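You operate a simulated robot arm through the tools that you are given. There is no shell and no other tool. Be economical: measure what you need, move in short steps, check, and stop when the job is done.

You are at the controls of a simulated robot arm. One attempt, no reset.

## Task
Put the white bore plug on the top of the grey box away on the shelf of the white table. Put the tin labelled "pins" from the top of the grey box on the grey plate and the tin that says "seals" on the yellow cover. Fetch the clamp hex key and stand it on the rubber mat. Take the grey cap on the top of the grey box and put it away on the top of the silver table. Put the 36 mm small brass cone from the top of the grey box on the middle board of the spares shelf unit and the 40 mm small brass cone on the shelf of the grey table. Close the lower flap of the big carton. Any order will do. Set down upright: white bore plug, clamp hex key, small brass cone.

Only the result counts: the job must be done as asked and must still hold three seconds after the hand-in. Knocking over, shifting, dropping, spilling or breaking anything else fails it. Lids that push on must go on centred and level and be pressed home; caps that screw on are set level and turned clockwise until they are tight.

## Robot
A 7-joint arm with a fingered hand on a trunk, on a base that drives. Base frame: it is fixed to the floor where the robot stands at the start and does not move with it; the origin is under the middle of the robot, x ahead of it, y to its left, z up; the surface under the hand at the start is at about z = 95. Readings come in cm, rad, newtons and seconds.
With the tool pointing down near the work surface it reaches from about 20 to 66 cm from the robot's upright axis, wherever it stands. Its first joint turns from -2.007 to 2.007 rad. Places, roughly: beige tin, green tin, grey tin [50, -25, 100]; clamp hex key [-150, 75, 100]; grey cap (4x4x3 cm) [40, -10, 100]; grey plate [50, -25, 100]; lower flap of the big carton [50, 210, 140]; middle board of the spares shelf unit (20x146 cm) [86, -468, 70]; rubber mat (25x28 cm) [64, 396, 88]; shelf of the grey table [-180, -350, 40]; shelf of the white table [50, -160, 40]; small brass cone [50, -50, 100]; top of the silver table [-280, -600, 90]; white bore plug [50, 25, 100]; yellow cover [50, 0, 100]. Payload 3.1 kg.
The TCP is the grasp point between the finger pads, 2.2 cm short of the fingertips. In the tool frame z runs along the fingers and y along their closing line. Largest opening 11.2 cm; the body of the gripper starts 6 cm behind the TCP. The gripper is a hand of 3 fingers: y runs from the thumb to the fingers, the wrist lies at [0, 0, -21.8] in the tool frame.
Orientation is that of the tool frame in the base frame, as a unit quaternion [w, x, y, z]. With the fingers straight down and closing along the base's y, the tool's x points along the base's -x, its y along +y and its z along -z.

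## Interface
- The arm moves only by the tool arm_command. Its argument "rows" is a list of rows, each an object (a shift or turn left out is 0) with "dp": the shift along the base's x, y, z in units of 50 mm (1.0 is 50 mm), a list of three; "delta_rot": the turn, a rotation vector about the base's x, y, z in units of 4 degrees (1.0 is 4 degrees), a list of three. In form: [{"dp": [dx, dy, dz], "delta_rot": [wx, wy, wz]}, ...]. A call has 1 to 8 rows; each row shifts and turns the commanded pose from where the row before left it. A call with a number of a shift or a turn outside -1 to 1 is refused whole. Rows are played at 5 a second. More than 5 cm and 0.15 rad between two rows, and nothing of the call is played. A pose out of reach is approached as far as the arm can. The call stops where the force on the tool passes 40 N (or 10 N more than at its start, if that is more) or the arm is blocked; 0.2 s more then pass. In this call time passes only in rows, and 0.2 s behind the last. It gives the time, the measured TCP pose, the force on the tool (base axes), the opening and the grip force at its end, in the units of the frame above (readings bear some noise), with the torque about the TCP (base axes, N m) and any sound that the robot's microphone picked up.
- Cameras (640 x 400 px; columns grow to the right, rows downward): "scene" is now at [-0.34, 11.17, 173.21]; the picture's right is [-0.58, -0.81, 0.00], its down [-0.67, 0.48, -0.57] and it looks along [0.46, -0.33, -0.82] (base axes); focal length 278 px, centre (320, 200). "wrist" rides on the gripper at [6.6, 0.3, -8] in the tool frame; the picture's right is [-0.05, 1.00, 0.00], its down [-0.77, -0.04, -0.64] and it looks along [-0.64, -0.03, 0.77] (tool axes); focal length 275 px, centre (320, 200). There is no depth. A picture from a camera that has moved, and an enlarged one, comes with that camera's place and axes in the base frame and with its lens.
- capture(camera): a new picture of that camera. The clock stands still meanwhile.
- slide_trunk(by): slides the trunk up (or, below 0, down) by that many cm; the arm and the scene camera ride with it, the base frame stays. It gives what a move gives, with no picture.
- base_move(legs): drives the robot by 1 to 6 legs, each [ahead, left, turn to the left] in cm, cm and rad, along the robot's own axes; the way and the turn of a leg run together, so that a leg with both is an arc; at most 150 cm and 3.142 rad a leg. The arm and the cameras ride along, it lands a little off, and it stops where it bumps. It gives what a move gives.
- curl_fingers(finger1, finger2, thumb_bend): sets how far each is bent, from 0 (flat) to 1 (curled in); at 0.3 the hand is open as for a grip, at 0.7 the pads meet at the TCP. One left out holds its place. A second passes; each finger stops where it meets its share of the squeeze, and holds until it gets a number again. It is the only way to open and close the hand. It gives what a move gives, with no picture; readings hold the bend of each and the force on the fingers (four entries, about 0 where the hand has none), thumb and palm.
- aim_head(pan, tilt): turns the head with the scene camera to pan (to the left, within 2.705 rad either way) and tilt (down, from -0.506 to 1.204), counted from straight ahead of the robot. It gives what a move gives.
- close_up(camera, box): a new picture of the part [left, top, right, bottom] of that camera's present view, enlarged. The clock stands still meanwhile.
- job_done(): hands the job in; it is judged then, once.

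Go step by step. Nothing tells you exact positions but the pictures and the camera data: compare them with the known pose of the tool, close in by small moves and look again before you grip or let go. The budget is 217 turns and 202 pictures, counting those below and the enlarged ones. Unless the task says otherwise, let go and move clear before handing in.

The tools are called as a command line: name --argument value ..., lists and objects as JSON in quotes. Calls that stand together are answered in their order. arm_command: Moves the arm, as the interface text tells. Its arguments: {"type":"object","properties":{"rows":{"type":"array","items":{"type":"object","properties":{"dp":{"type":"array","items":{"type":"number"}},"delta_rot":{"type":"array","items":{"type":"number"}}}}}},"required":["rows"]} The other tools are called the same way: slide_trunk (by) slides the trunk up or down; curl_fingers (finger1, finger2, thumb_bend) moves the fingers one by one; base_move (legs) drives the base; aim_head (pan, tilt) turns the head that bears the scene camera; capture (camera) takes a picture; close_up (camera, box) takes an enlarged picture of a part of a camera's view; job_done () hands the job in.

At the start:

```text
time_s: 0.0
ee_pos: [37.82, -18.66, 128.65]
tcp_rot: [0.001, 0.0, 1.0, 0.0]
ft_force: [1.1, 0.2, 0.3]
torque: [0.02, 0.03, 0.01]
opening: 11.15
gripper_force: 0.1
shape: jaw
bend: [0.3, 0.3, 0.3]
finger forces: [0.0, 0.0, 0.0, 0.0, 0.0, 0.0]
trunk travel left (down, up): [-87.5, 11.5]
robot x, y, heading: [0.52, -0.19, -0.002]
head pan, tilt: [-0.621, 0.967]
```

scene: 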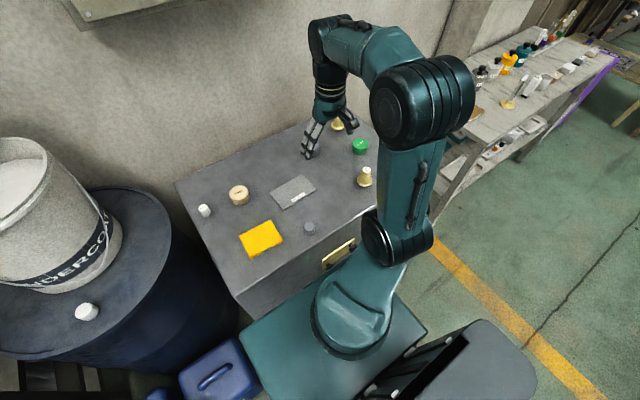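
wrist: 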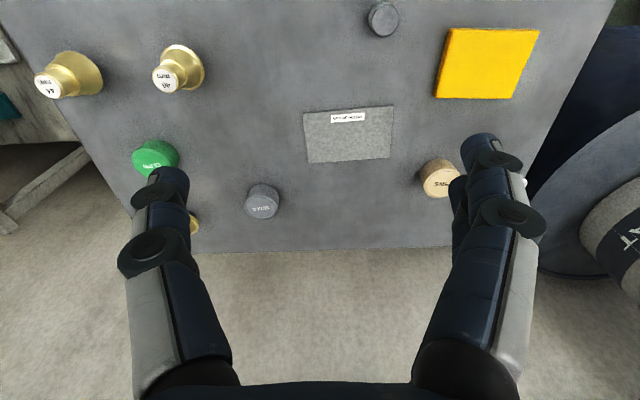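

I see the grey box top with the tins, cones, plate, cover, cap and plug. First I read the labels with enlarged pictures.

close_up --camera "wrist" --box '[20, 20, 220, 145]'

close_up --camera "wrist" --box '[120, 100, 300, 240]'

close_up --camera "wrist" --box '[300, 90, 500, 215]'

close_up --camera "scene" --box '[180, 90, 400, 270]'

```text
3.20 times, centred on (120, 82) of wrist
camera zoom: at [31.13, -18.21, 136.56], right [0.05, 1.0, 0.0], down [0.77, -0.04, 0.64], along [0.64, -0.03, -0.77], focal length 881 px, centre (960, 576)
```

zoom: 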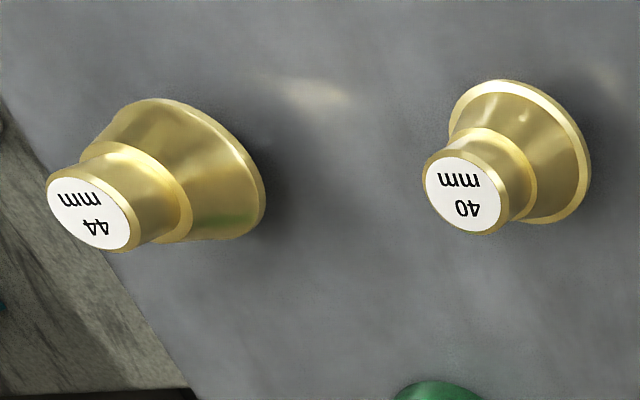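

```text
2.86 times, centred on (210, 170) of wrist
camera zoom: at [31.13, -18.21, 136.56], right [0.05, 1.0, 0.0], down [0.77, -0.04, 0.64], along [0.64, -0.03, -0.77], focal length 786 px, centre (634, 286)
```

zoom: 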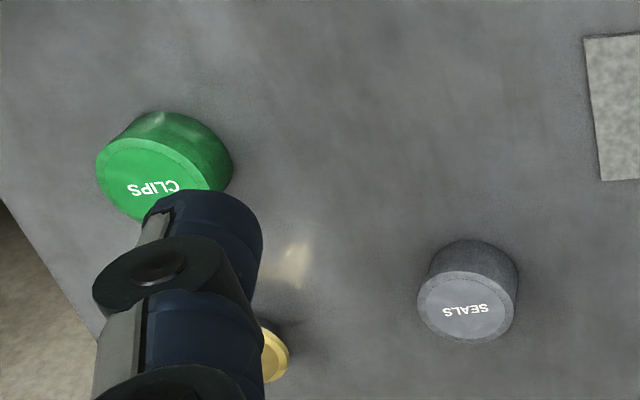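

```text
3.20 times, centred on (400, 152) of wrist
camera zoom: at [31.13, -18.21, 136.56], right [0.05, 1.0, 0.0], down [0.77, -0.04, 0.64], along [0.64, -0.03, -0.77], focal length 881 px, centre (64, 352)
```

zoom: 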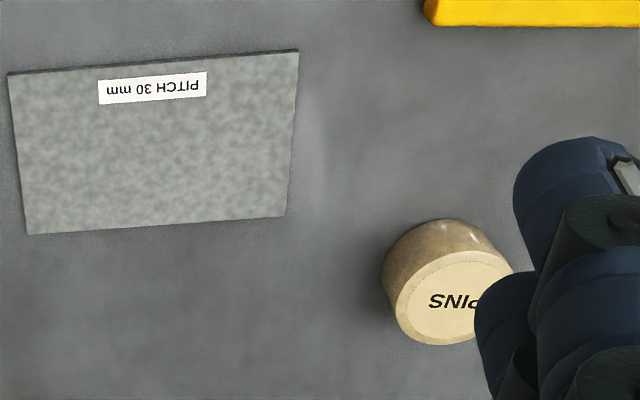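

```text
2.22 times, centred on (290, 180) of scene
camera zoom: at [-0.34, 11.17, 173.21], right [-0.58, -0.81, 0.0], down [-0.67, 0.48, -0.57], along [0.46, -0.33, -0.82], focal length 617 px, centre (387, 244)
```

zoom: 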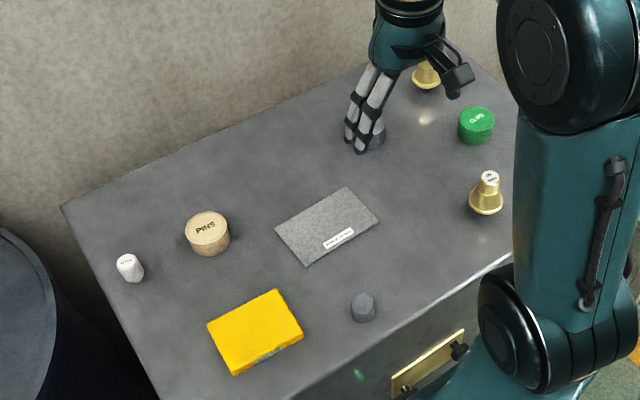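

The tins, plate, cover and cones are located (36 mm cone presumably behind the green tin). I start with the "pins" tin at about [59.7, 1.4].

arm_command --rows '[{"dp": [0.625, 0.573, -0.476]}, {"dp": [0.625, 0.573, -0.476]}, {"dp": [0.625, 0.573, -0.476]}, {"dp": [0.625, 0.573, -0.476]}, {"dp": [0.625, 0.573, -0.476]}, {"dp": [0.625, 0.573, -0.476]}, {"dp": [0.625, 0.573, -0.476]}]'

capture --camera "wrist"

capture --camera "scene"

```text
time_s: 1.6
ee_pos: [59.93, 1.96, 111.45]
tcp_rot: [-0.001, 0.0, 1.0, 0.0]
ft_force: [-0.9, -0.1, -0.6]
torque: [-0.02, 0.04, -0.01]
opening: 11.16
gripper_force: 0.1
shape: jaw
bend: [0.3, 0.3, 0.3]
finger forces: [0.0, 0.0, 0.1, 0.0, 0.1, 0.0]
trunk travel left (down, up): [-87.5, 11.5]
robot x, y, heading: [0.03, 0.28, -0.006]
head pan, tilt: [-0.621, 0.967]
```

```text
195 pictures are left
camera wrist: at [53.26, 2.23, 119.4], right [0.05, 1.0, 0.0], down [0.77, -0.04, 0.63], along [0.63, -0.03, -0.77], focal length 275 px, centre (320, 200)
```

wrist: 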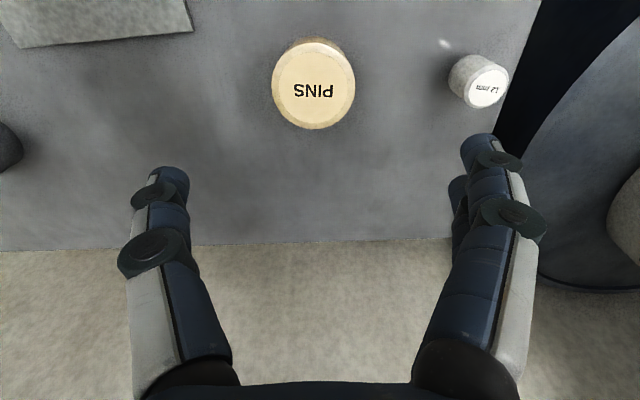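

```text
194 pictures are left
camera scene: at [-0.07, 11.42, 173.19], right [-0.58, -0.81, 0.0], down [-0.67, 0.48, -0.57], along [0.46, -0.33, -0.82], focal length 278 px, centre (320, 200)
```

scene: 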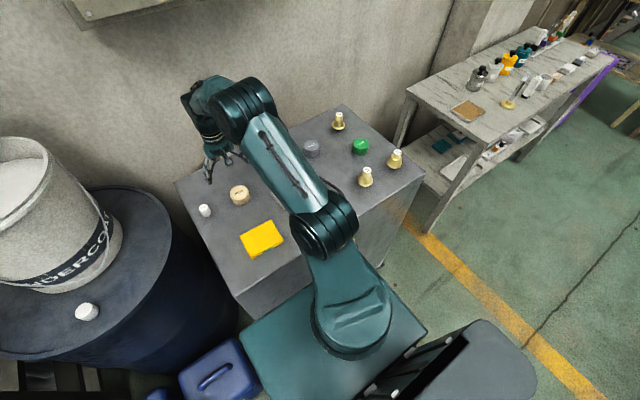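

The pins tin stands at about [59.4, 1.5], right under the hand. I go down and grip.

arm_command --rows '[{"dp": [-0.1, -0.08, -0.9]}, {"dp": [0, 0, -0.9]}, {"dp": [0, 0, -0.8]}]'

capture --camera "wrist"

```text
time_s: 2.4
ee_pos: [59.18, 0.85, 98.87]
tcp_rot: [0.0, 0.001, 1.0, -0.001]
ft_force: [0.5, 0.3, 0.2]
torque: [-0.02, 0.02, 0.0]
opening: 11.22
gripper_force: 0.0
shape: jaw
bend: [0.3, 0.3, 0.3]
finger forces: [0.0, 0.0, 0.0, 0.0, 0.0, 0.1]
trunk travel left (down, up): [-87.5, 11.5]
robot x, y, heading: [-0.2, -0.27, 0.0]
head pan, tilt: [-0.621, 0.967]
```

```text
193 pictures are left
camera wrist: at [52.53, 1.27, 106.92], right [0.05, 1.0, 0.0], down [0.77, -0.04, 0.64], along [0.64, -0.03, -0.77], focal length 275 px, centre (320, 200)
```

wrist: 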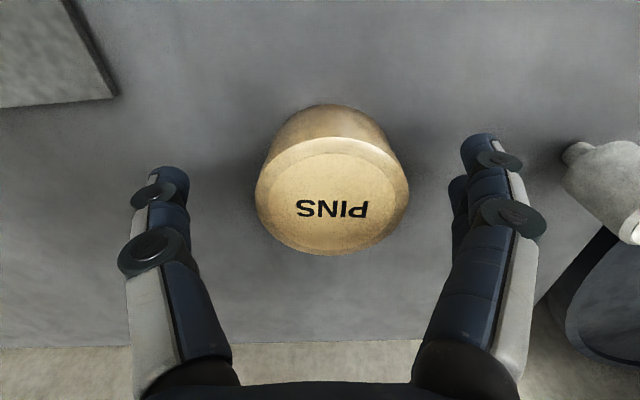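

The tin sits between the fingers, centred. Closing.

curl_fingers --finger1 0.7 --finger2 0.7 --thumb_bend 0.7

arm_command --rows '[{"dp": [0, 0, 0.6]}, {"dp": [0, 0, 0.6]}]'

capture --camera "wrist"

```text
time_s: 3.4
ee_pos: [59.1, 0.9, 98.92]
tcp_rot: [0.0, 0.0, 1.0, -0.001]
ft_force: [0.9, 0.0, -0.4]
torque: [-0.04, 0.03, -0.01]
opening: 4.89
gripper_force: 14.9
shape: fingers
bend: [0.54, 0.5, 0.57]
finger forces: [7.1, 8.0, 0.0, 0.1, 15.3, 0.0]
trunk travel left (down, up): [-87.5, 11.5]
robot x, y, heading: [-0.19, -0.18, 0.002]
head pan, tilt: [-0.621, 0.967]
```

```text
time_s: 4.0
ee_pos: [59.12, 0.92, 105.15]
tcp_rot: [0.0, 0.0, 1.0, 0.0]
ft_force: [-0.3, -0.3, -1.4]
torque: [-0.01, 0.01, 0.02]
opening: 4.92
gripper_force: 15.3
shape: fingers
bend: [0.54, 0.5, 0.57]
finger forces: [7.1, 7.9, 0.0, 0.0, 15.2, 0.0]
trunk travel left (down, up): [-87.5, 11.5]
robot x, y, heading: [0.41, -0.18, -0.003]
head pan, tilt: [-0.621, 0.967]
```

```text
192 pictures are left
camera wrist: at [52.39, 1.25, 113.1], right [0.05, 1.0, 0.0], down [0.77, -0.04, 0.64], along [0.64, -0.03, -0.77], focal length 275 px, centre (320, 200)
```

wrist: 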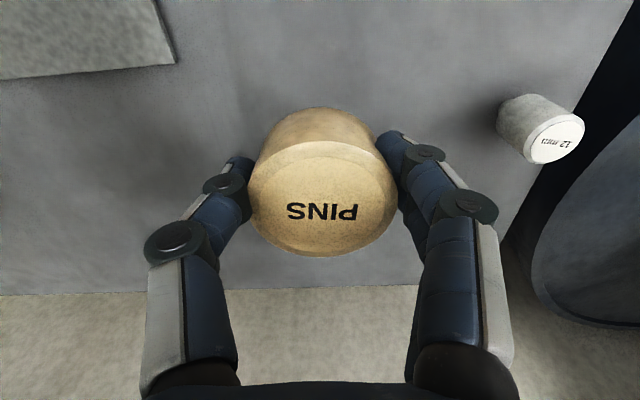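

Held. I carry it to the plate at about [51.7, -14.5].

arm_command --rows '[{"dp": [-0.37, -0.77, 0]}, {"dp": [-0.37, -0.77, 0]}, {"dp": [-0.37, -0.77, 0]}, {"dp": [-0.37, -0.77, 0]}, {"dp": [0, 0, -0.5]}]'

capture --camera "wrist"

capture --camera "scene"

```text
time_s: 5.2
ee_pos: [51.89, -14.26, 102.25]
tcp_rot: [-0.001, 0.0, 1.0, -0.001]
ft_force: [1.3, 0.3, -2.1]
torque: [0.0, 0.04, 0.02]
opening: 4.87
gripper_force: 15.0
shape: fingers
bend: [0.54, 0.5, 0.57]
finger forces: [6.9, 7.8, 0.0, 0.0, 15.0, 0.1]
trunk travel left (down, up): [-87.5, 11.5]
robot x, y, heading: [0.03, 0.18, -0.0]
head pan, tilt: [-0.621, 0.967]
```

```text
191 pictures are left
camera wrist: at [45.25, -14.02, 110.14], right [0.05, 1.0, 0.0], down [0.77, -0.04, 0.63], along [0.63, -0.03, -0.77], focal length 275 px, centre (320, 200)
```

wrist: 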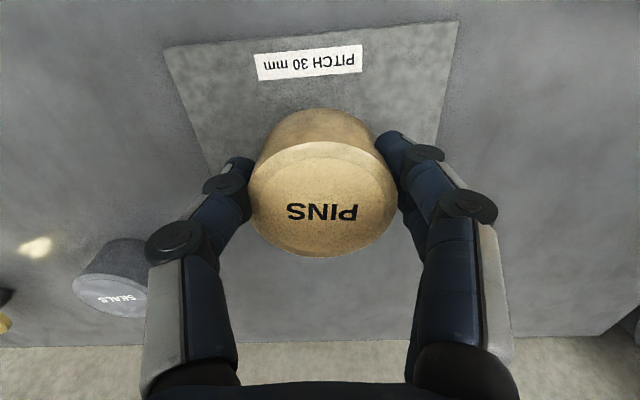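

```text
190 pictures are left
camera scene: at [-0.11, 11.32, 173.2], right [-0.58, -0.81, 0.0], down [-0.67, 0.48, -0.57], along [0.46, -0.33, -0.82], focal length 278 px, centre (320, 200)
```

scene: 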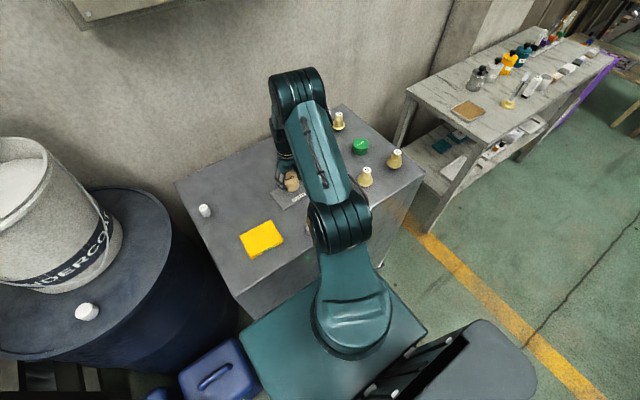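

The tin is over the middle of the plate. Lowering until contact.

arm_command --rows '[{"dp": [0, 0, -0.3]}, {"dp": [0, 0, -0.15]}, {"dp": [0, 0, -0.06]}, {"dp": [0, 0, -0.06]}]'

close_up --camera "scene" --box '[240, 140, 340, 220]'

```text
time_s: 6.2
ee_pos: [51.67, -14.43, 99.6]
tcp_rot: [-0.001, 0.0, 1.0, 0.0]
ft_force: [-0.9, 0.3, -0.9]
torque: [0.02, 0.01, 0.01]
opening: 4.85
gripper_force: 14.5
shape: fingers
bend: [0.54, 0.5, 0.57]
finger forces: [7.0, 7.8, 0.0, 0.1, 15.0, 0.0]
trunk travel left (down, up): [-87.5, 11.5]
robot x, y, heading: [0.3, -0.27, -0.0]
head pan, tilt: [-0.621, 0.967]
```

```text
5.00 times, centred on (290, 180) of scene
camera zoom: at [-0.26, 11.17, 173.21], right [-0.58, -0.81, 0.0], down [-0.67, 0.48, -0.57], along [0.46, -0.33, -0.82], focal length 1388 px, centre (470, 300)
```

zoom: 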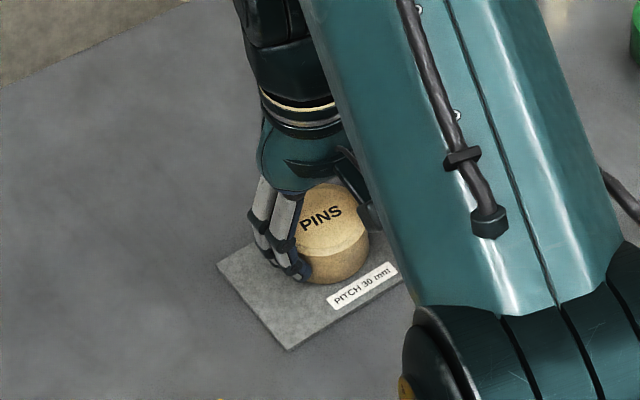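

Nearly down; a few more tiny steps until the force shows contact.

arm_command --rows '[{"dp": [0, 0, -0.04]}, {"dp": [0, 0, -0.04]}, {"dp": [0, 0, -0.04]}]'

```text
time_s: 7.0
ee_pos: [51.58, -14.24, 99.21]
tcp_rot: [0.003, 0.0, 1.0, -0.001]
ft_force: [0.9, -1.3, 19.7]
torque: [-0.01, -0.06, 0.0]
opening: 4.83
gripper_force: 15.8
shape: fingers
bend: [0.56, 0.52, 0.58]
finger forces: [7.1, 7.8, 0.1, 0.1, 16.3, 0.0]
trunk travel left (down, up): [-87.5, 11.5]
robot x, y, heading: [-0.09, -0.27, 0.0]
head pan, tilt: [-0.621, 0.967]
```

Contact (20 N). I ease up slightly, open and rise.

arm_command --rows '[{"dp": [0, 0, 0.03]}]'

curl_fingers --finger1 0.3 --finger2 0.3 --thumb_bend 0.3

arm_command --rows '[{"dp": [0, 0, 0.8]}, {"dp": [0, 0, 0.9]}, {"dp": [0, 0, 0.9]}]'

capture --camera "wrist"

```text
time_s: 7.4
ee_pos: [51.61, -14.33, 99.21]
tcp_rot: [0.001, -0.001, 1.0, -0.001]
ft_force: [0.7, -0.7, 15.4]
torque: [0.05, -0.05, -0.01]
opening: 4.79
gripper_force: 15.0
shape: fingers
bend: [0.56, 0.52, 0.58]
finger forces: [6.9, 7.6, 0.0, 0.0, 16.1, 0.1]
trunk travel left (down, up): [-87.5, 11.5]
robot x, y, heading: [-0.24, -0.0, 0.001]
head pan, tilt: [-0.621, 0.967]
```

```text
time_s: 8.4
ee_pos: [51.6, -14.32, 99.2]
tcp_rot: [0.0, 0.0, 1.0, 0.001]
ft_force: [-0.1, 0.4, 0.0]
torque: [0.0, -0.02, 0.03]
opening: 11.12
gripper_force: 0.1
shape: fingers
bend: [0.3, 0.3, 0.3]
finger forces: [0.0, 0.0, 0.0, 0.0, 0.1, 0.0]
trunk travel left (down, up): [-87.5, 11.5]
robot x, y, heading: [0.32, 0.25, 0.0]
head pan, tilt: [-0.621, 0.967]
```

```text
time_s: 9.2
ee_pos: [51.66, -14.62, 112.33]
tcp_rot: [0.001, 0.0, 1.0, 0.0]
ft_force: [-0.4, -0.3, 0.7]
torque: [-0.03, 0.0, -0.04]
opening: 11.11
gripper_force: 0.0
shape: fingers
bend: [0.3, 0.3, 0.3]
finger forces: [0.1, 0.0, 0.0, 0.0, 0.0, 0.1]
trunk travel left (down, up): [-87.5, 11.5]
robot x, y, heading: [-0.23, 0.17, 0.0]
head pan, tilt: [-0.621, 0.967]
```

```text
188 pictures are left
camera wrist: at [44.96, -14.19, 120.26], right [0.05, 1.0, 0.0], down [0.77, -0.04, 0.64], along [0.64, -0.03, -0.77], focal length 275 px, centre (320, 200)
```

wrist: 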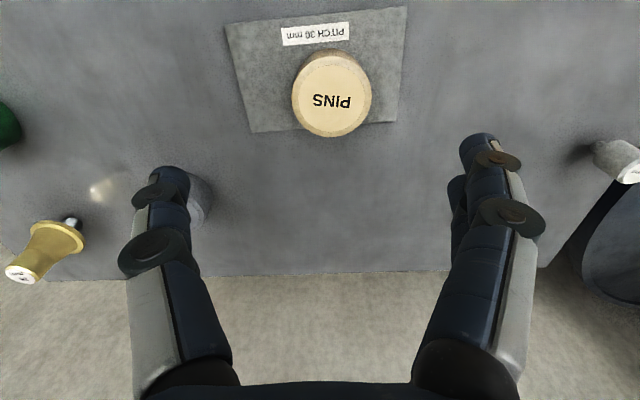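

The pins tin rests on the plate. Before driving I look around for obstacles and the destinations.

aim_head --pan -1.4 --tilt 0.75

capture --camera "scene"

aim_head --pan -2.4 --tilt 0.5

capture --camera "scene"

aim_head --pan -1.4 --tilt 0.1

capture --camera "scene"

aim_head --pan 1.2 --tilt 0.5

capture --camera "scene"

aim_head --pan 2.5 --tilt 0.5

capture --camera "scene"

```text
time_s: 10.3
ee_pos: [51.75, -14.57, 112.18]
tcp_rot: [0.0, 0.0, 1.0, 0.0]
ft_force: [0.9, 0.0, 0.4]
torque: [-0.02, 0.01, 0.02]
opening: 11.16
gripper_force: 0.1
shape: fingers
bend: [0.3, 0.3, 0.3]
finger forces: [0.0, 0.0, 0.0, 0.0, 0.1, 0.1]
trunk travel left (down, up): [-87.5, 11.5]
robot x, y, heading: [-0.23, 0.13, -0.002]
head pan, tilt: [-1.4, 0.75]
```

```text
187 pictures are left
camera scene: at [-4.74, 7.19, 174.89], right [-0.99, -0.17, 0.0], down [-0.12, 0.67, -0.73], along [0.12, -0.72, -0.68], focal length 278 px, centre (320, 200)
```

scene: 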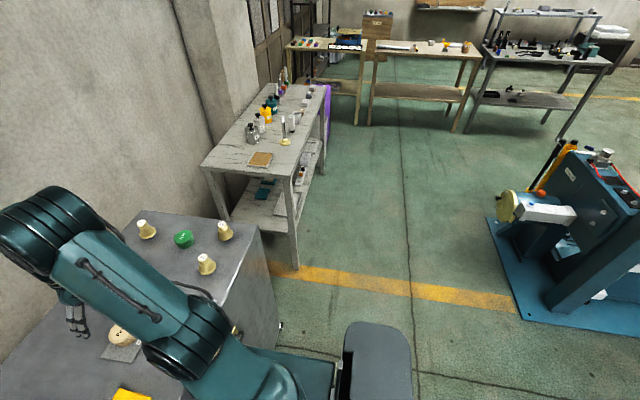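

```text
time_s: 11.6
ee_pos: [51.63, -14.63, 112.05]
tcp_rot: [-0.001, -0.001, 1.0, 0.0]
ft_force: [0.0, -0.1, -0.1]
torque: [0.02, 0.0, -0.03]
opening: 11.11
gripper_force: 0.0
shape: fingers
bend: [0.3, 0.3, 0.3]
finger forces: [0.0, 0.0, 0.0, 0.0, 0.0, 0.0]
trunk travel left (down, up): [-87.5, 11.5]
robot x, y, heading: [-0.21, -0.02, -0.001]
head pan, tilt: [-2.4, 0.499]
```

```text
186 pictures are left
camera scene: at [-12.85, 9.19, 177.08], right [-0.68, 0.74, 0.0], down [0.35, 0.32, -0.88], along [-0.65, -0.59, -0.48], focal length 278 px, centre (320, 200)
```

scene: 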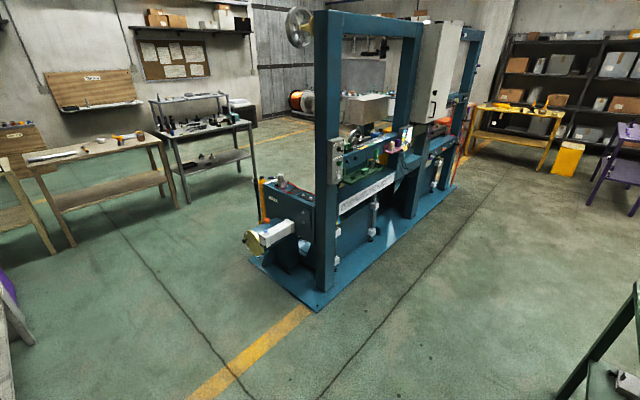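

```text
time_s: 12.9
ee_pos: [51.74, -14.55, 112.07]
tcp_rot: [0.0, 0.0, 1.0, 0.0]
ft_force: [0.4, 1.1, 0.5]
torque: [-0.01, -0.05, 0.03]
opening: 11.15
gripper_force: 0.1
shape: fingers
bend: [0.3, 0.3, 0.3]
finger forces: [0.0, 0.1, 0.1, 0.0, 0.0, 0.0]
trunk travel left (down, up): [-87.5, 11.5]
robot x, y, heading: [-0.08, -0.1, 0.001]
head pan, tilt: [-1.4, 0.099]
```

```text
185 pictures are left
camera scene: at [-4.6, 6.27, 180.79], right [-0.99, -0.17, 0.0], down [-0.02, 0.1, -0.99], along [0.17, -0.98, -0.1], focal length 278 px, centre (320, 200)
```

scene: 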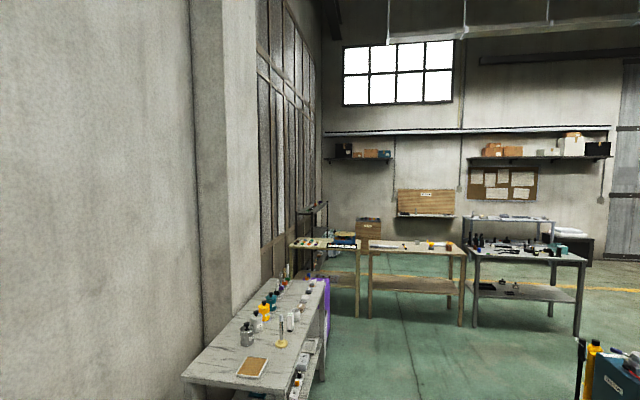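

```text
time_s: 15.2
ee_pos: [51.76, -14.56, 112.23]
tcp_rot: [0.0, 0.0, 1.0, 0.0]
ft_force: [-0.6, 0.3, -0.8]
torque: [0.01, 0.01, 0.04]
opening: 11.1
gripper_force: 0.1
shape: fingers
bend: [0.3, 0.3, 0.3]
finger forces: [0.0, 0.0, 0.0, 0.1, 0.1, 0.0]
trunk travel left (down, up): [-87.5, 11.5]
robot x, y, heading: [-0.51, -0.05, -0.003]
head pan, tilt: [1.201, 0.499]
```

```text
184 pictures are left
camera scene: at [-2.85, 23.83, 177.08], right [0.93, -0.36, 0.0], down [-0.17, -0.45, -0.88], along [0.32, 0.82, -0.48], focal length 278 px, centre (320, 200)
```

scene: 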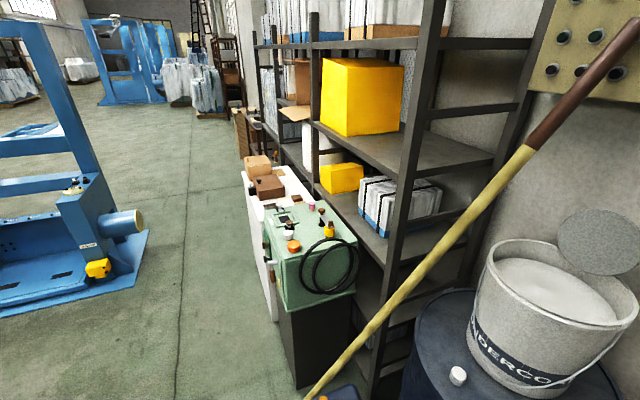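

```text
time_s: 16.7
ee_pos: [51.67, -14.5, 112.16]
tcp_rot: [-0.001, 0.0, 1.0, 0.001]
ft_force: [0.3, -0.5, -0.9]
torque: [-0.01, 0.03, -0.02]
opening: 11.09
gripper_force: 0.1
shape: fingers
bend: [0.3, 0.3, 0.3]
finger forces: [0.0, 0.0, 0.0, 0.1, 0.0, 0.1]
trunk travel left (down, up): [-87.5, 11.5]
robot x, y, heading: [-0.27, -0.29, 0.0]
head pan, tilt: [2.499, 0.499]
```

```text
183 pictures are left
camera scene: at [-13.43, 20.81, 177.08], right [0.6, 0.8, 0.0], down [0.38, -0.29, -0.88], along [-0.7, 0.53, -0.48], focal length 278 px, centre (320, 200)
```

scene: 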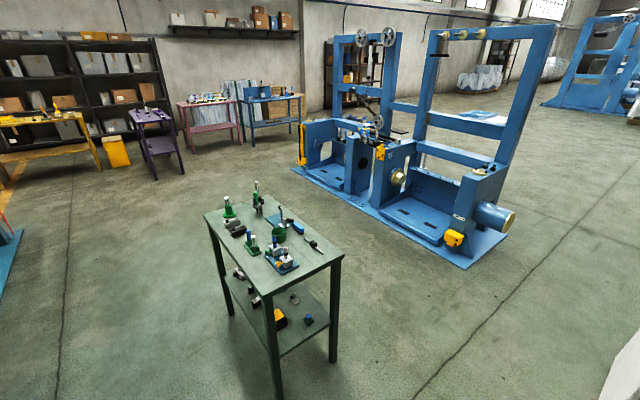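

I have a map of the surroundings. There is a grey object close to the robot's right; I check it and the floor around the base.

aim_head --pan -1.8 --tilt 1.2

capture --camera "scene"

aim_head --pan 2.2 --tilt 1.2

capture --camera "scene"

aim_head --pan 0.5 --tilt 1.2

capture --camera "scene"

```text
time_s: 20.1
ee_pos: [51.85, -14.58, 112.12]
tcp_rot: [0.0, 0.0, 1.0, 0.001]
ft_force: [0.4, 1.2, 0.6]
torque: [0.01, 0.0, -0.02]
opening: 11.13
gripper_force: 0.1
shape: fingers
bend: [0.3, 0.3, 0.3]
finger forces: [0.1, 0.0, 0.0, 0.0, 0.0, 0.2]
trunk travel left (down, up): [-87.5, 11.5]
robot x, y, heading: [0.33, 0.16, -0.0]
head pan, tilt: [-1.799, 1.201]
```

```text
182 pictures are left
camera scene: at [-7.42, 9.9, 171.71], right [-0.97, 0.23, 0.0], down [0.21, 0.91, -0.36], along [-0.08, -0.35, -0.93], focal length 278 px, centre (320, 200)
```

scene: 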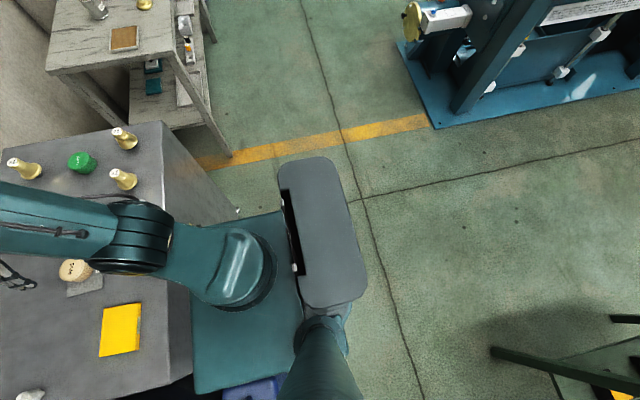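

```text
time_s: 23.4
ee_pos: [51.68, -14.63, 112.23]
tcp_rot: [0.0, -0.001, 1.0, -0.001]
ft_force: [-0.1, 0.0, 0.4]
torque: [0.03, 0.01, 0.04]
opening: 11.11
gripper_force: 0.1
shape: fingers
bend: [0.3, 0.3, 0.3]
finger forces: [0.0, 0.0, 0.0, 0.1, 0.0, 0.0]
trunk travel left (down, up): [-87.5, 11.5]
robot x, y, heading: [0.02, 0.09, -0.004]
head pan, tilt: [2.201, 1.201]
```

```text
181 pictures are left
camera scene: at [-9.44, 19.87, 171.71], right [0.81, 0.59, 0.0], down [0.55, -0.75, -0.36], along [-0.21, 0.29, -0.93], focal length 278 px, centre (320, 200)
```

scene: 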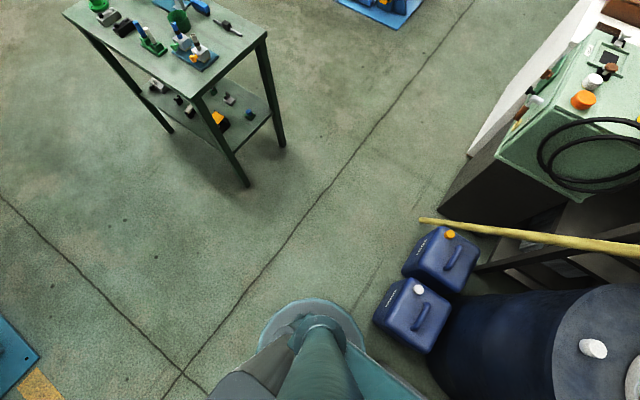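

```text
time_s: 25.1
ee_pos: [51.66, -14.49, 112.11]
tcp_rot: [-0.001, 0.0, 1.0, 0.0]
ft_force: [0.2, -0.4, 0.5]
torque: [0.0, 0.02, -0.02]
opening: 11.13
gripper_force: 0.0
shape: fingers
bend: [0.3, 0.3, 0.3]
finger forces: [0.0, 0.0, 0.1, 0.0, 0.1, 0.0]
trunk travel left (down, up): [-87.5, 11.5]
robot x, y, heading: [0.67, -0.03, -0.0]
head pan, tilt: [0.499, 1.201]
```

```text
180 pictures are left
camera scene: at [-1.25, 18.03, 171.71], right [0.48, -0.88, 0.0], down [-0.82, -0.45, -0.36], along [0.32, 0.17, -0.93], focal length 278 px, centre (320, 200)
```

scene: 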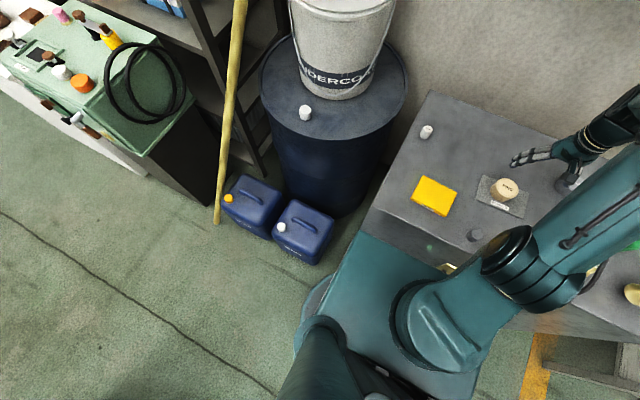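

The grey object is the robot's own trunk. I shift the base 25 cm to the right to reach the seals tin.

base_move --legs '[[0, -25, 0]]'

capture --camera "wrist"

```text
time_s: 27.0
ee_pos: [51.65, -39.74, 112.21]
tcp_rot: [0.0, 0.001, 1.0, 0.0]
ft_force: [0.1, -0.1, -0.2]
torque: [-0.05, 0.01, 0.04]
opening: 11.11
gripper_force: 0.0
shape: fingers
bend: [0.3, 0.3, 0.3]
finger forces: [0.1, 0.0, 0.0, 0.1, 0.0, 0.0]
trunk travel left (down, up): [-87.5, 11.5]
robot x, y, heading: [0.31, -24.93, -0.007]
head pan, tilt: [0.499, 1.201]
```

```text
179 pictures are left
camera wrist: at [44.99, -39.43, 120.17], right [0.05, 1.0, 0.0], down [0.77, -0.04, 0.64], along [0.64, -0.03, -0.77], focal length 275 px, centre (320, 200)
```

wrist: 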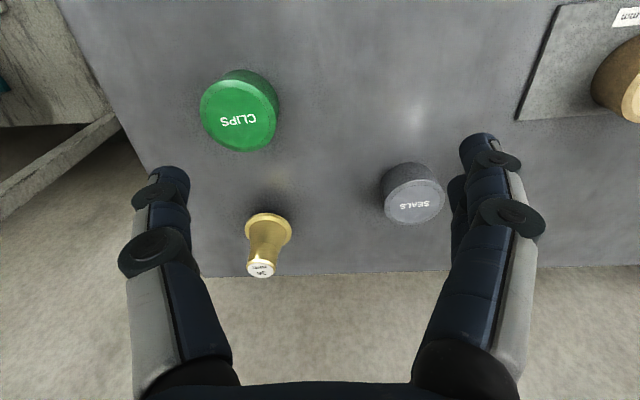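

Seals tin at about [63.5, -30.8]; the 36 mm cone at about [69.5, -47]. I go over the seals tin.

arm_command --rows '[{"dp": [0.593, 0.448, -0.36]}, {"dp": [0.593, 0.448, -0.36]}, {"dp": [0.593, 0.448, -0.36]}, {"dp": [0.593, 0.448, -0.36]}]'

capture --camera "wrist"

```text
time_s: 28.0
ee_pos: [63.19, -30.56, 104.84]
tcp_rot: [-0.001, 0.001, 1.0, -0.001]
ft_force: [0.3, 0.6, 0.6]
torque: [-0.04, -0.01, -0.03]
opening: 11.12
gripper_force: 0.0
shape: fingers
bend: [0.3, 0.3, 0.3]
finger forces: [0.0, 0.1, 0.0, 0.0, 0.0, 0.0]
trunk travel left (down, up): [-87.5, 11.5]
robot x, y, heading: [0.34, -24.78, -0.002]
head pan, tilt: [0.499, 1.201]
```

```text
178 pictures are left
camera wrist: at [56.62, -30.12, 112.77], right [0.05, 1.0, 0.0], down [0.77, -0.04, 0.63], along [0.63, -0.03, -0.77], focal length 275 px, centre (320, 200)
```

wrist: 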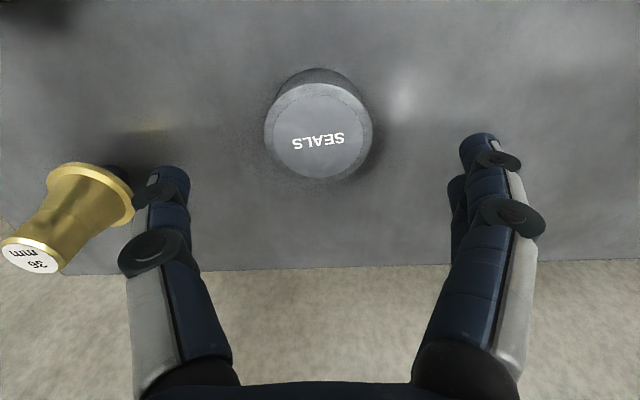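

Well aligned. Down, grip, lift.

arm_command --rows '[{"dp": [0, 0, -0.6]}, {"dp": [0, 0, -0.6]}]'

curl_fingers --finger1 0.7 --finger2 0.7 --thumb_bend 0.7

arm_command --rows '[{"dp": [0, 0, 0.9]}, {"dp": [0, 0, 0.9]}]'

capture --camera "wrist"

```text
time_s: 28.6
ee_pos: [63.48, -30.45, 98.6]
tcp_rot: [0.0, 0.002, 1.0, 0.0]
ft_force: [0.0, -0.2, 0.5]
torque: [-0.02, -0.03, -0.03]
opening: 11.12
gripper_force: 0.1
shape: fingers
bend: [0.3, 0.3, 0.3]
finger forces: [0.0, 0.1, 0.0, 0.1, 0.0, 0.0]
trunk travel left (down, up): [-87.5, 11.5]
robot x, y, heading: [0.07, -25.1, 0.002]
head pan, tilt: [0.499, 1.201]
```

```text
time_s: 29.6
ee_pos: [63.46, -30.46, 98.67]
tcp_rot: [0.0, 0.001, 1.0, 0.0]
ft_force: [0.8, -0.6, 0.1]
torque: [-0.01, 0.0, 0.01]
opening: 5.0
gripper_force: 16.8
shape: fingers
bend: [0.54, 0.51, 0.57]
finger forces: [8.1, 8.8, 0.0, 0.1, 16.3, 0.0]
trunk travel left (down, up): [-87.5, 11.5]
robot x, y, heading: [-0.09, -25.19, -0.006]
head pan, tilt: [0.499, 1.201]
```

```text
time_s: 30.2
ee_pos: [63.22, -30.72, 107.87]
tcp_rot: [0.0, 0.001, 1.0, 0.0]
ft_force: [0.3, -0.5, -1.4]
torque: [-0.04, 0.0, 0.03]
opening: 5.03
gripper_force: 16.7
shape: fingers
bend: [0.54, 0.51, 0.57]
finger forces: [8.0, 8.7, 0.1, 0.0, 16.3, 0.1]
trunk travel left (down, up): [-87.5, 11.5]
robot x, y, heading: [-0.08, -24.97, 0.0]
head pan, tilt: [0.499, 1.201]
```

```text
177 pictures are left
camera wrist: at [56.51, -30.3, 115.81], right [0.05, 1.0, 0.0], down [0.77, -0.04, 0.64], along [0.63, -0.03, -0.77], focal length 275 px, centre (320, 200)
```

wrist: 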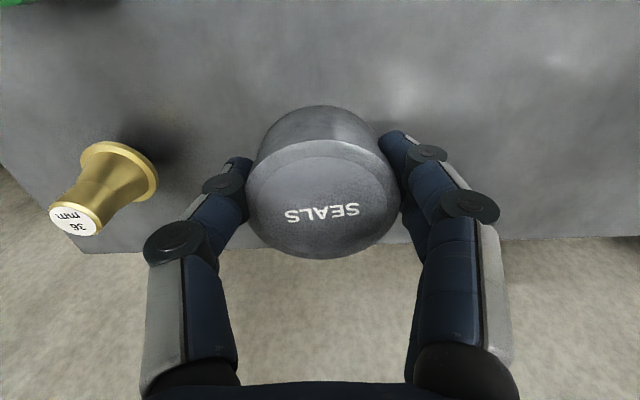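

Held. I carry it high over to the yellow cover.

arm_command --rows '[{"dp": [-0.52, 0.83, 0]}, {"dp": [-0.52, 0.83, 0]}, {"dp": [-0.52, 0.83, 0]}, {"dp": [-0.52, 0.83, 0]}, {"dp": [-0.52, 0.83, 0]}, {"dp": [-0.52, 0.83, 0]}, {"dp": [-0.52, 0.83, 0]}, {"dp": [-0.52, 0.83, 0]}]'

capture --camera "wrist"

capture --camera "scene"

```text
time_s: 32.0
ee_pos: [42.69, 2.49, 107.78]
tcp_rot: [0.001, 0.002, 1.0, -0.001]
ft_force: [0.7, -1.1, -1.3]
torque: [-0.01, 0.02, 0.01]
opening: 4.99
gripper_force: 16.2
shape: fingers
bend: [0.54, 0.51, 0.57]
finger forces: [8.1, 8.4, 0.0, 0.0, 15.9, 0.1]
trunk travel left (down, up): [-87.5, 11.5]
robot x, y, heading: [-0.04, -25.25, -0.001]
head pan, tilt: [0.499, 1.201]
```

```text
176 pictures are left
camera wrist: at [35.96, 2.84, 115.82], right [0.05, 1.0, 0.0], down [0.77, -0.04, 0.64], along [0.64, -0.03, -0.77], focal length 275 px, centre (320, 200)
```

wrist: 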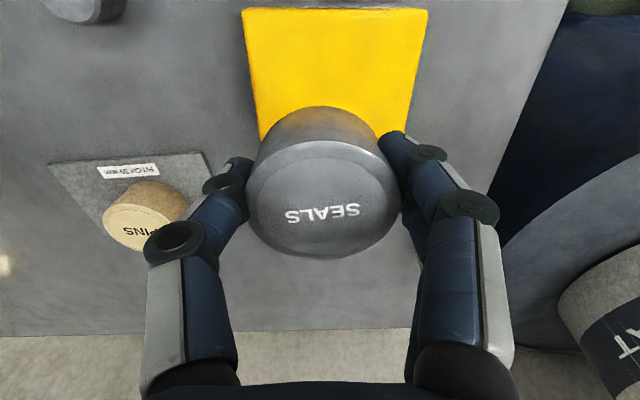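

```text
175 pictures are left
camera scene: at [-1.35, -6.85, 171.68], right [0.48, -0.88, 0.0], down [-0.82, -0.44, -0.36], along [0.32, 0.17, -0.93], focal length 278 px, centre (320, 200)
```

scene: 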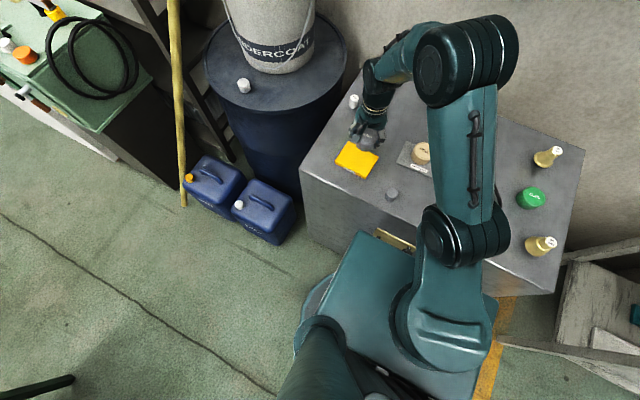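

The cover's centre is about [42, 3.7]. I centre the tin and lower in small steps.

arm_command --rows '[{"dp": [-0.13, 0.24, 0]}, {"dp": [0, 0, -0.6]}, {"dp": [0, 0, -0.6]}, {"dp": [0, 0, -0.1]}]'

capture --camera "wrist"

close_up --camera "scene" --box '[310, 90, 440, 190]'

```text
time_s: 33.0
ee_pos: [41.88, 3.66, 101.52]
tcp_rot: [0.0, 0.001, 1.0, 0.0]
ft_force: [0.5, -0.7, 0.0]
torque: [0.02, 0.0, -0.01]
opening: 4.98
gripper_force: 16.4
shape: fingers
bend: [0.54, 0.51, 0.57]
finger forces: [8.1, 8.2, 0.0, 0.0, 15.8, 0.0]
trunk travel left (down, up): [-87.5, 11.5]
robot x, y, heading: [0.11, -25.24, -0.005]
head pan, tilt: [0.499, 1.201]
```

```text
174 pictures are left
camera wrist: at [35.21, 4.04, 109.43], right [0.05, 1.0, 0.0], down [0.77, -0.04, 0.64], along [0.64, -0.03, -0.77], focal length 275 px, centre (320, 200)
```

wrist: 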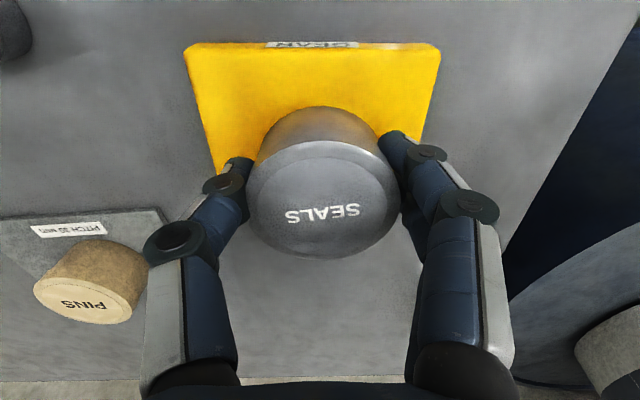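

```text
4.00 times, centred on (375, 140) of scene
camera zoom: at [-1.28, -7.05, 171.71], right [0.48, -0.88, 0.0], down [-0.82, -0.44, -0.36], along [0.32, 0.17, -0.93], focal length 1110 px, centre (100, 440)
```

zoom: 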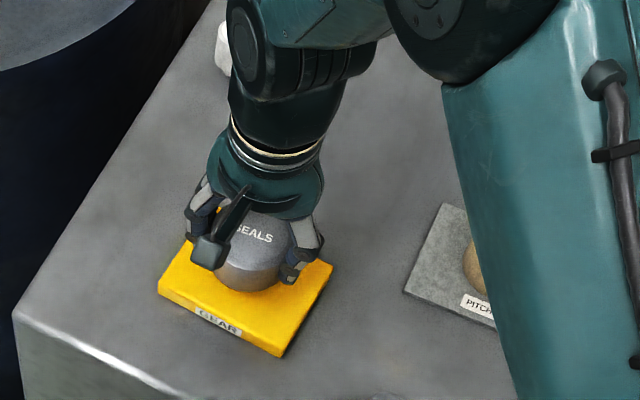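

Centred on the cover. Lowering until contact.

arm_command --rows '[{"dp": [0, 0, -0.06]}, {"dp": [0, 0, -0.04]}, {"dp": [0, 0, -0.04]}, {"dp": [0, 0, -0.04]}]'

```text
time_s: 34.0
ee_pos: [42.01, 3.61, 100.45]
tcp_rot: [0.0, 0.001, 1.0, 0.0]
ft_force: [-0.7, 1.0, -1.2]
torque: [-0.01, 0.0, 0.0]
opening: 4.99
gripper_force: 16.0
shape: fingers
bend: [0.54, 0.51, 0.57]
finger forces: [8.1, 8.3, 0.0, 0.1, 15.8, 0.0]
trunk travel left (down, up): [-87.5, 11.5]
robot x, y, heading: [-0.14, -25.11, -0.002]
head pan, tilt: [0.499, 1.201]
```

arm_command --rows '[{"dp": [0, 0, -0.04]}, {"dp": [0, 0, -0.04]}, {"dp": [0, 0, -0.04]}]'

```text
time_s: 34.8
ee_pos: [41.99, 3.47, 100.15]
tcp_rot: [0.002, 0.002, 1.0, 0.001]
ft_force: [3.2, 1.5, 25.7]
torque: [0.23, -0.1, -0.04]
opening: 4.95
gripper_force: 18.4
shape: fingers
bend: [0.55, 0.52, 0.58]
finger forces: [9.4, 9.6, 0.1, 0.1, 17.2, 0.0]
trunk travel left (down, up): [-87.5, 11.5]
robot x, y, heading: [-0.21, -25.17, -0.004]
head pan, tilt: [0.499, 1.201]
```

Contact. I release slightly, open and rise.

arm_command --rows '[{"dp": [0, 0, 0.05]}]'

curl_fingers --finger1 0.3 --finger2 0.3 --thumb_bend 0.3

arm_command --rows '[{"dp": [0, 0, 0.9]}, {"dp": [0, 0, 0.9]}, {"dp": [0, 0, 0.5]}]'

capture --camera "wrist"

```text
time_s: 35.2
ee_pos: [41.86, 3.58, 100.3]
tcp_rot: [0.0, 0.002, 1.0, 0.0]
ft_force: [1.8, 0.8, 13.4]
torque: [0.22, -0.09, -0.05]
opening: 4.98
gripper_force: 17.9
shape: fingers
bend: [0.55, 0.52, 0.58]
finger forces: [9.2, 9.3, 0.1, 0.2, 17.3, 0.0]
trunk travel left (down, up): [-87.5, 11.5]
robot x, y, heading: [0.25, -25.27, 0.001]
head pan, tilt: [0.499, 1.201]
```

```text
time_s: 36.2
ee_pos: [42.03, 3.59, 100.31]
tcp_rot: [0.0, 0.001, 1.0, 0.0]
ft_force: [-0.1, 0.0, 0.1]
torque: [0.0, 0.04, 0.02]
opening: 11.11
gripper_force: 0.1
shape: fingers
bend: [0.3, 0.3, 0.3]
finger forces: [0.0, 0.0, 0.1, 0.1, 0.0, 0.0]
trunk travel left (down, up): [-87.5, 11.5]
robot x, y, heading: [0.07, -25.27, 0.0]
head pan, tilt: [0.499, 1.201]
```

```text
time_s: 37.0
ee_pos: [42.08, 3.6, 111.71]
tcp_rot: [0.0, 0.001, 1.0, 0.0]
ft_force: [0.2, 0.1, -0.2]
torque: [0.0, -0.03, 0.0]
opening: 11.14
gripper_force: 0.1
shape: fingers
bend: [0.3, 0.3, 0.3]
finger forces: [0.0, 0.1, 0.1, 0.1, 0.1, 0.0]
trunk travel left (down, up): [-87.5, 11.5]
robot x, y, heading: [-0.2, -25.29, -0.001]
head pan, tilt: [0.499, 1.201]
```

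```text
172 pictures are left
camera wrist: at [35.45, 4.02, 119.71], right [0.05, 1.0, 0.0], down [0.77, -0.04, 0.64], along [0.63, -0.03, -0.77], focal length 275 px, centre (320, 200)
```

wrist: 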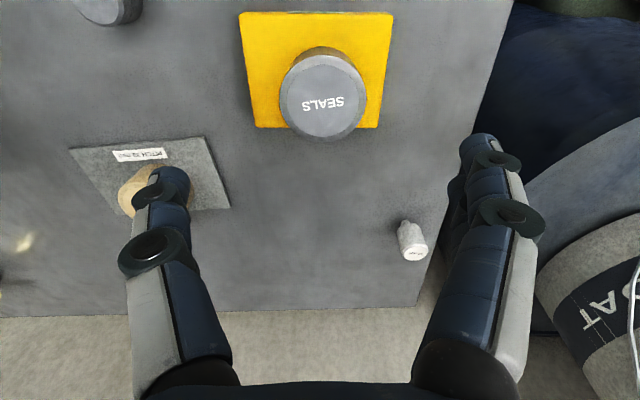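

Both tins are placed. Now I look at the white table's shelf before choosing how to grip the plug.

aim_head --pan -1.2 --tilt 0.7

capture --camera "scene"

```text
time_s: 38.7
ee_pos: [42.14, 3.63, 111.7]
tcp_rot: [0.001, 0.002, 1.0, 0.0]
ft_force: [1.4, 1.0, 0.0]
torque: [0.03, -0.03, -0.02]
opening: 11.12
gripper_force: 0.1
shape: fingers
bend: [0.3, 0.3, 0.3]
finger forces: [0.0, 0.0, 0.1, 0.1, 0.0, 0.0]
trunk travel left (down, up): [-87.5, 11.5]
robot x, y, heading: [-0.31, -24.99, -0.004]
head pan, tilt: [-1.201, 0.7]
```

```text
171 pictures are left
camera scene: at [-3.09, -17.66, 175.31], right [-0.93, -0.36, 0.0], down [-0.23, 0.6, -0.76], along [0.27, -0.71, -0.64], focal length 278 px, centre (320, 200)
```

scene: 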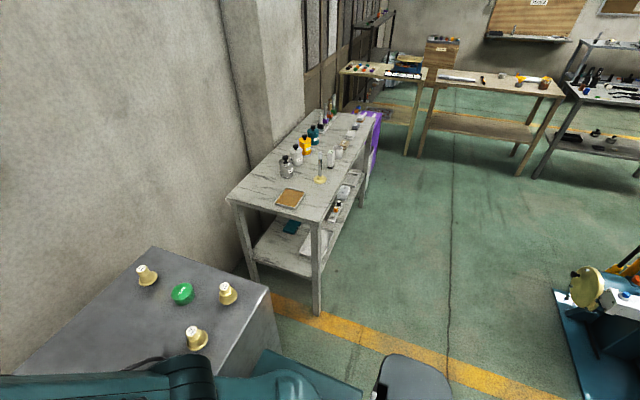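

The white table spans y -99…-219 with a shelf at z≈40. I'll grip the plug with the hand tilted 36° forward so that the wrist stays outside the table. I tilt the hand, shift it right, and drive 25 cm left.

arm_command --rows '[{"dp": [0, -0.45, 0.1], "delta_rot": [0, -1, 0]}, {"dp": [0, -0.45, 0.1], "delta_rot": [0, -1, 0]}, {"dp": [0, -0.45, 0.1], "delta_rot": [0, -1, 0]}, {"dp": [0, -0.45, 0.1], "delta_rot": [0, -1, 0]}, {"dp": [0, -0.45, 0], "delta_rot": [0, -1, 0]}, {"dp": [0, -0.45, 0], "delta_rot": [0, -1, 0]}, {"dp": [0, -0.45, 0], "delta_rot": [0, -1, 0]}, {"dp": [0, -0.45, 0], "delta_rot": [0, -1, 0]}]'

base_move --legs '[[0, 25, 0]]'

arm_command --rows '[{"dp": [0.5, 0, 0], "delta_rot": [0, -1, 0]}, {"dp": [0.8, 0, 0]}]'

capture --camera "wrist"

aim_head --pan -0.3 --tilt 0.95

capture --camera "scene"

```text
time_s: 40.5
ee_pos: [41.78, -14.48, 113.84]
tcp_rot: [0.276, 0.002, 0.961, 0.0]
ft_force: [0.5, -0.2, -1.1]
torque: [0.04, -0.02, -0.02]
opening: 11.12
gripper_force: 0.0
shape: fingers
bend: [0.3, 0.3, 0.3]
finger forces: [0.0, 0.0, 0.0, 0.0, 0.0, 0.1]
trunk travel left (down, up): [-87.5, 11.5]
robot x, y, heading: [-0.19, -25.22, -0.003]
head pan, tilt: [-1.201, 0.7]
```

```text
time_s: 42.3
ee_pos: [42.2, 9.98, 113.86]
tcp_rot: [0.276, 0.006, 0.961, -0.001]
ft_force: [0.2, 0.2, -0.5]
torque: [0.0, 0.01, 0.01]
opening: 11.11
gripper_force: 0.0
shape: fingers
bend: [0.3, 0.3, 0.3]
finger forces: [0.0, 0.0, 0.0, 0.0, 0.1, 0.1]
trunk travel left (down, up): [-87.5, 11.5]
robot x, y, heading: [0.12, -0.38, -0.011]
head pan, tilt: [-1.201, 0.7]
```

```text
time_s: 42.9
ee_pos: [48.89, 9.88, 113.86]
tcp_rot: [0.308, 0.005, 0.951, -0.001]
ft_force: [0.8, 0.2, -1.0]
torque: [0.01, -0.01, 0.02]
opening: 11.12
gripper_force: 0.0
shape: fingers
bend: [0.3, 0.3, 0.3]
finger forces: [0.1, 0.1, 0.0, 0.0, 0.0, 0.0]
trunk travel left (down, up): [-87.5, 11.5]
robot x, y, heading: [0.48, -0.22, -0.009]
head pan, tilt: [-1.201, 0.7]
```

```text
170 pictures are left
camera wrist: at [38.78, 10.28, 116.37], right [0.05, 1.0, 0.03], down [0.25, -0.04, 0.97], along [0.97, -0.04, -0.25], focal length 275 px, centre (320, 200)
```

wrist: 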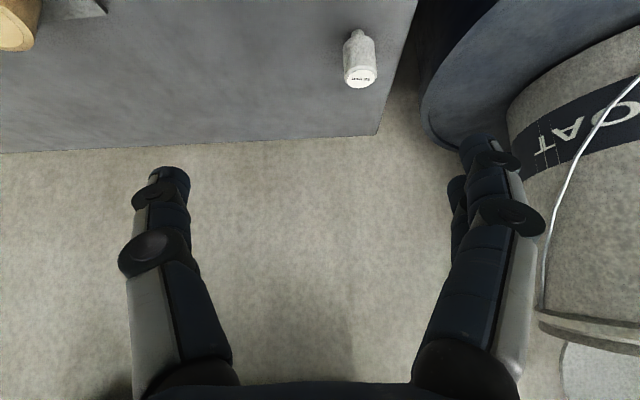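

```text
time_s: 44.1
ee_pos: [48.66, 9.83, 113.88]
tcp_rot: [0.309, 0.005, 0.951, -0.002]
ft_force: [-0.3, 0.6, 0.8]
torque: [-0.02, -0.03, 0.0]
opening: 11.11
gripper_force: 0.1
shape: fingers
bend: [0.3, 0.3, 0.3]
finger forces: [0.0, 0.0, 0.0, 0.1, 0.0, 0.1]
trunk travel left (down, up): [-87.5, 11.5]
robot x, y, heading: [0.15, -0.22, -0.009]
head pan, tilt: [-0.3, 0.949]
```

```text
169 pictures are left
camera scene: at [1.05, 12.74, 173.33], right [-0.31, -0.95, 0.0], down [-0.77, 0.25, -0.58], along [0.55, -0.18, -0.81], focal length 278 px, centre (320, 200)
```

scene: 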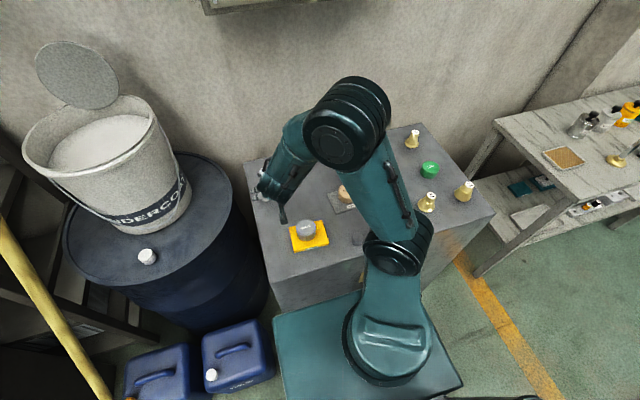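

Plug at about [59.8, 13.5], about 5 cm tall. A close look at its shape before gripping.

close_up --camera "wrist" --box '[310, 10, 410, 110]'

```text
4.00 times, centred on (360, 60) of wrist
camera zoom: at [38.58, 10.23, 116.44], right [0.05, 1.0, 0.03], down [0.25, -0.04, 0.97], along [0.97, -0.04, -0.25], focal length 1101 px, centre (160, 760)
```

zoom: 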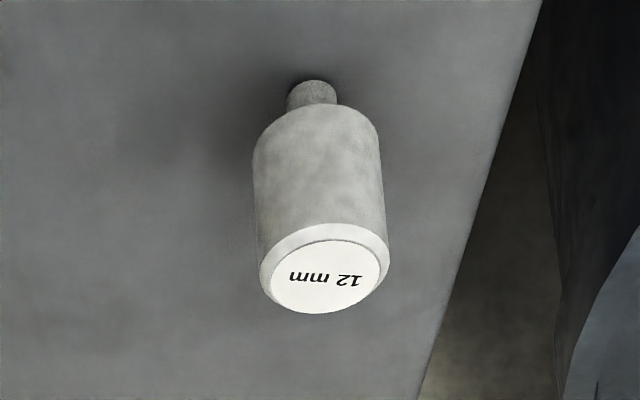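

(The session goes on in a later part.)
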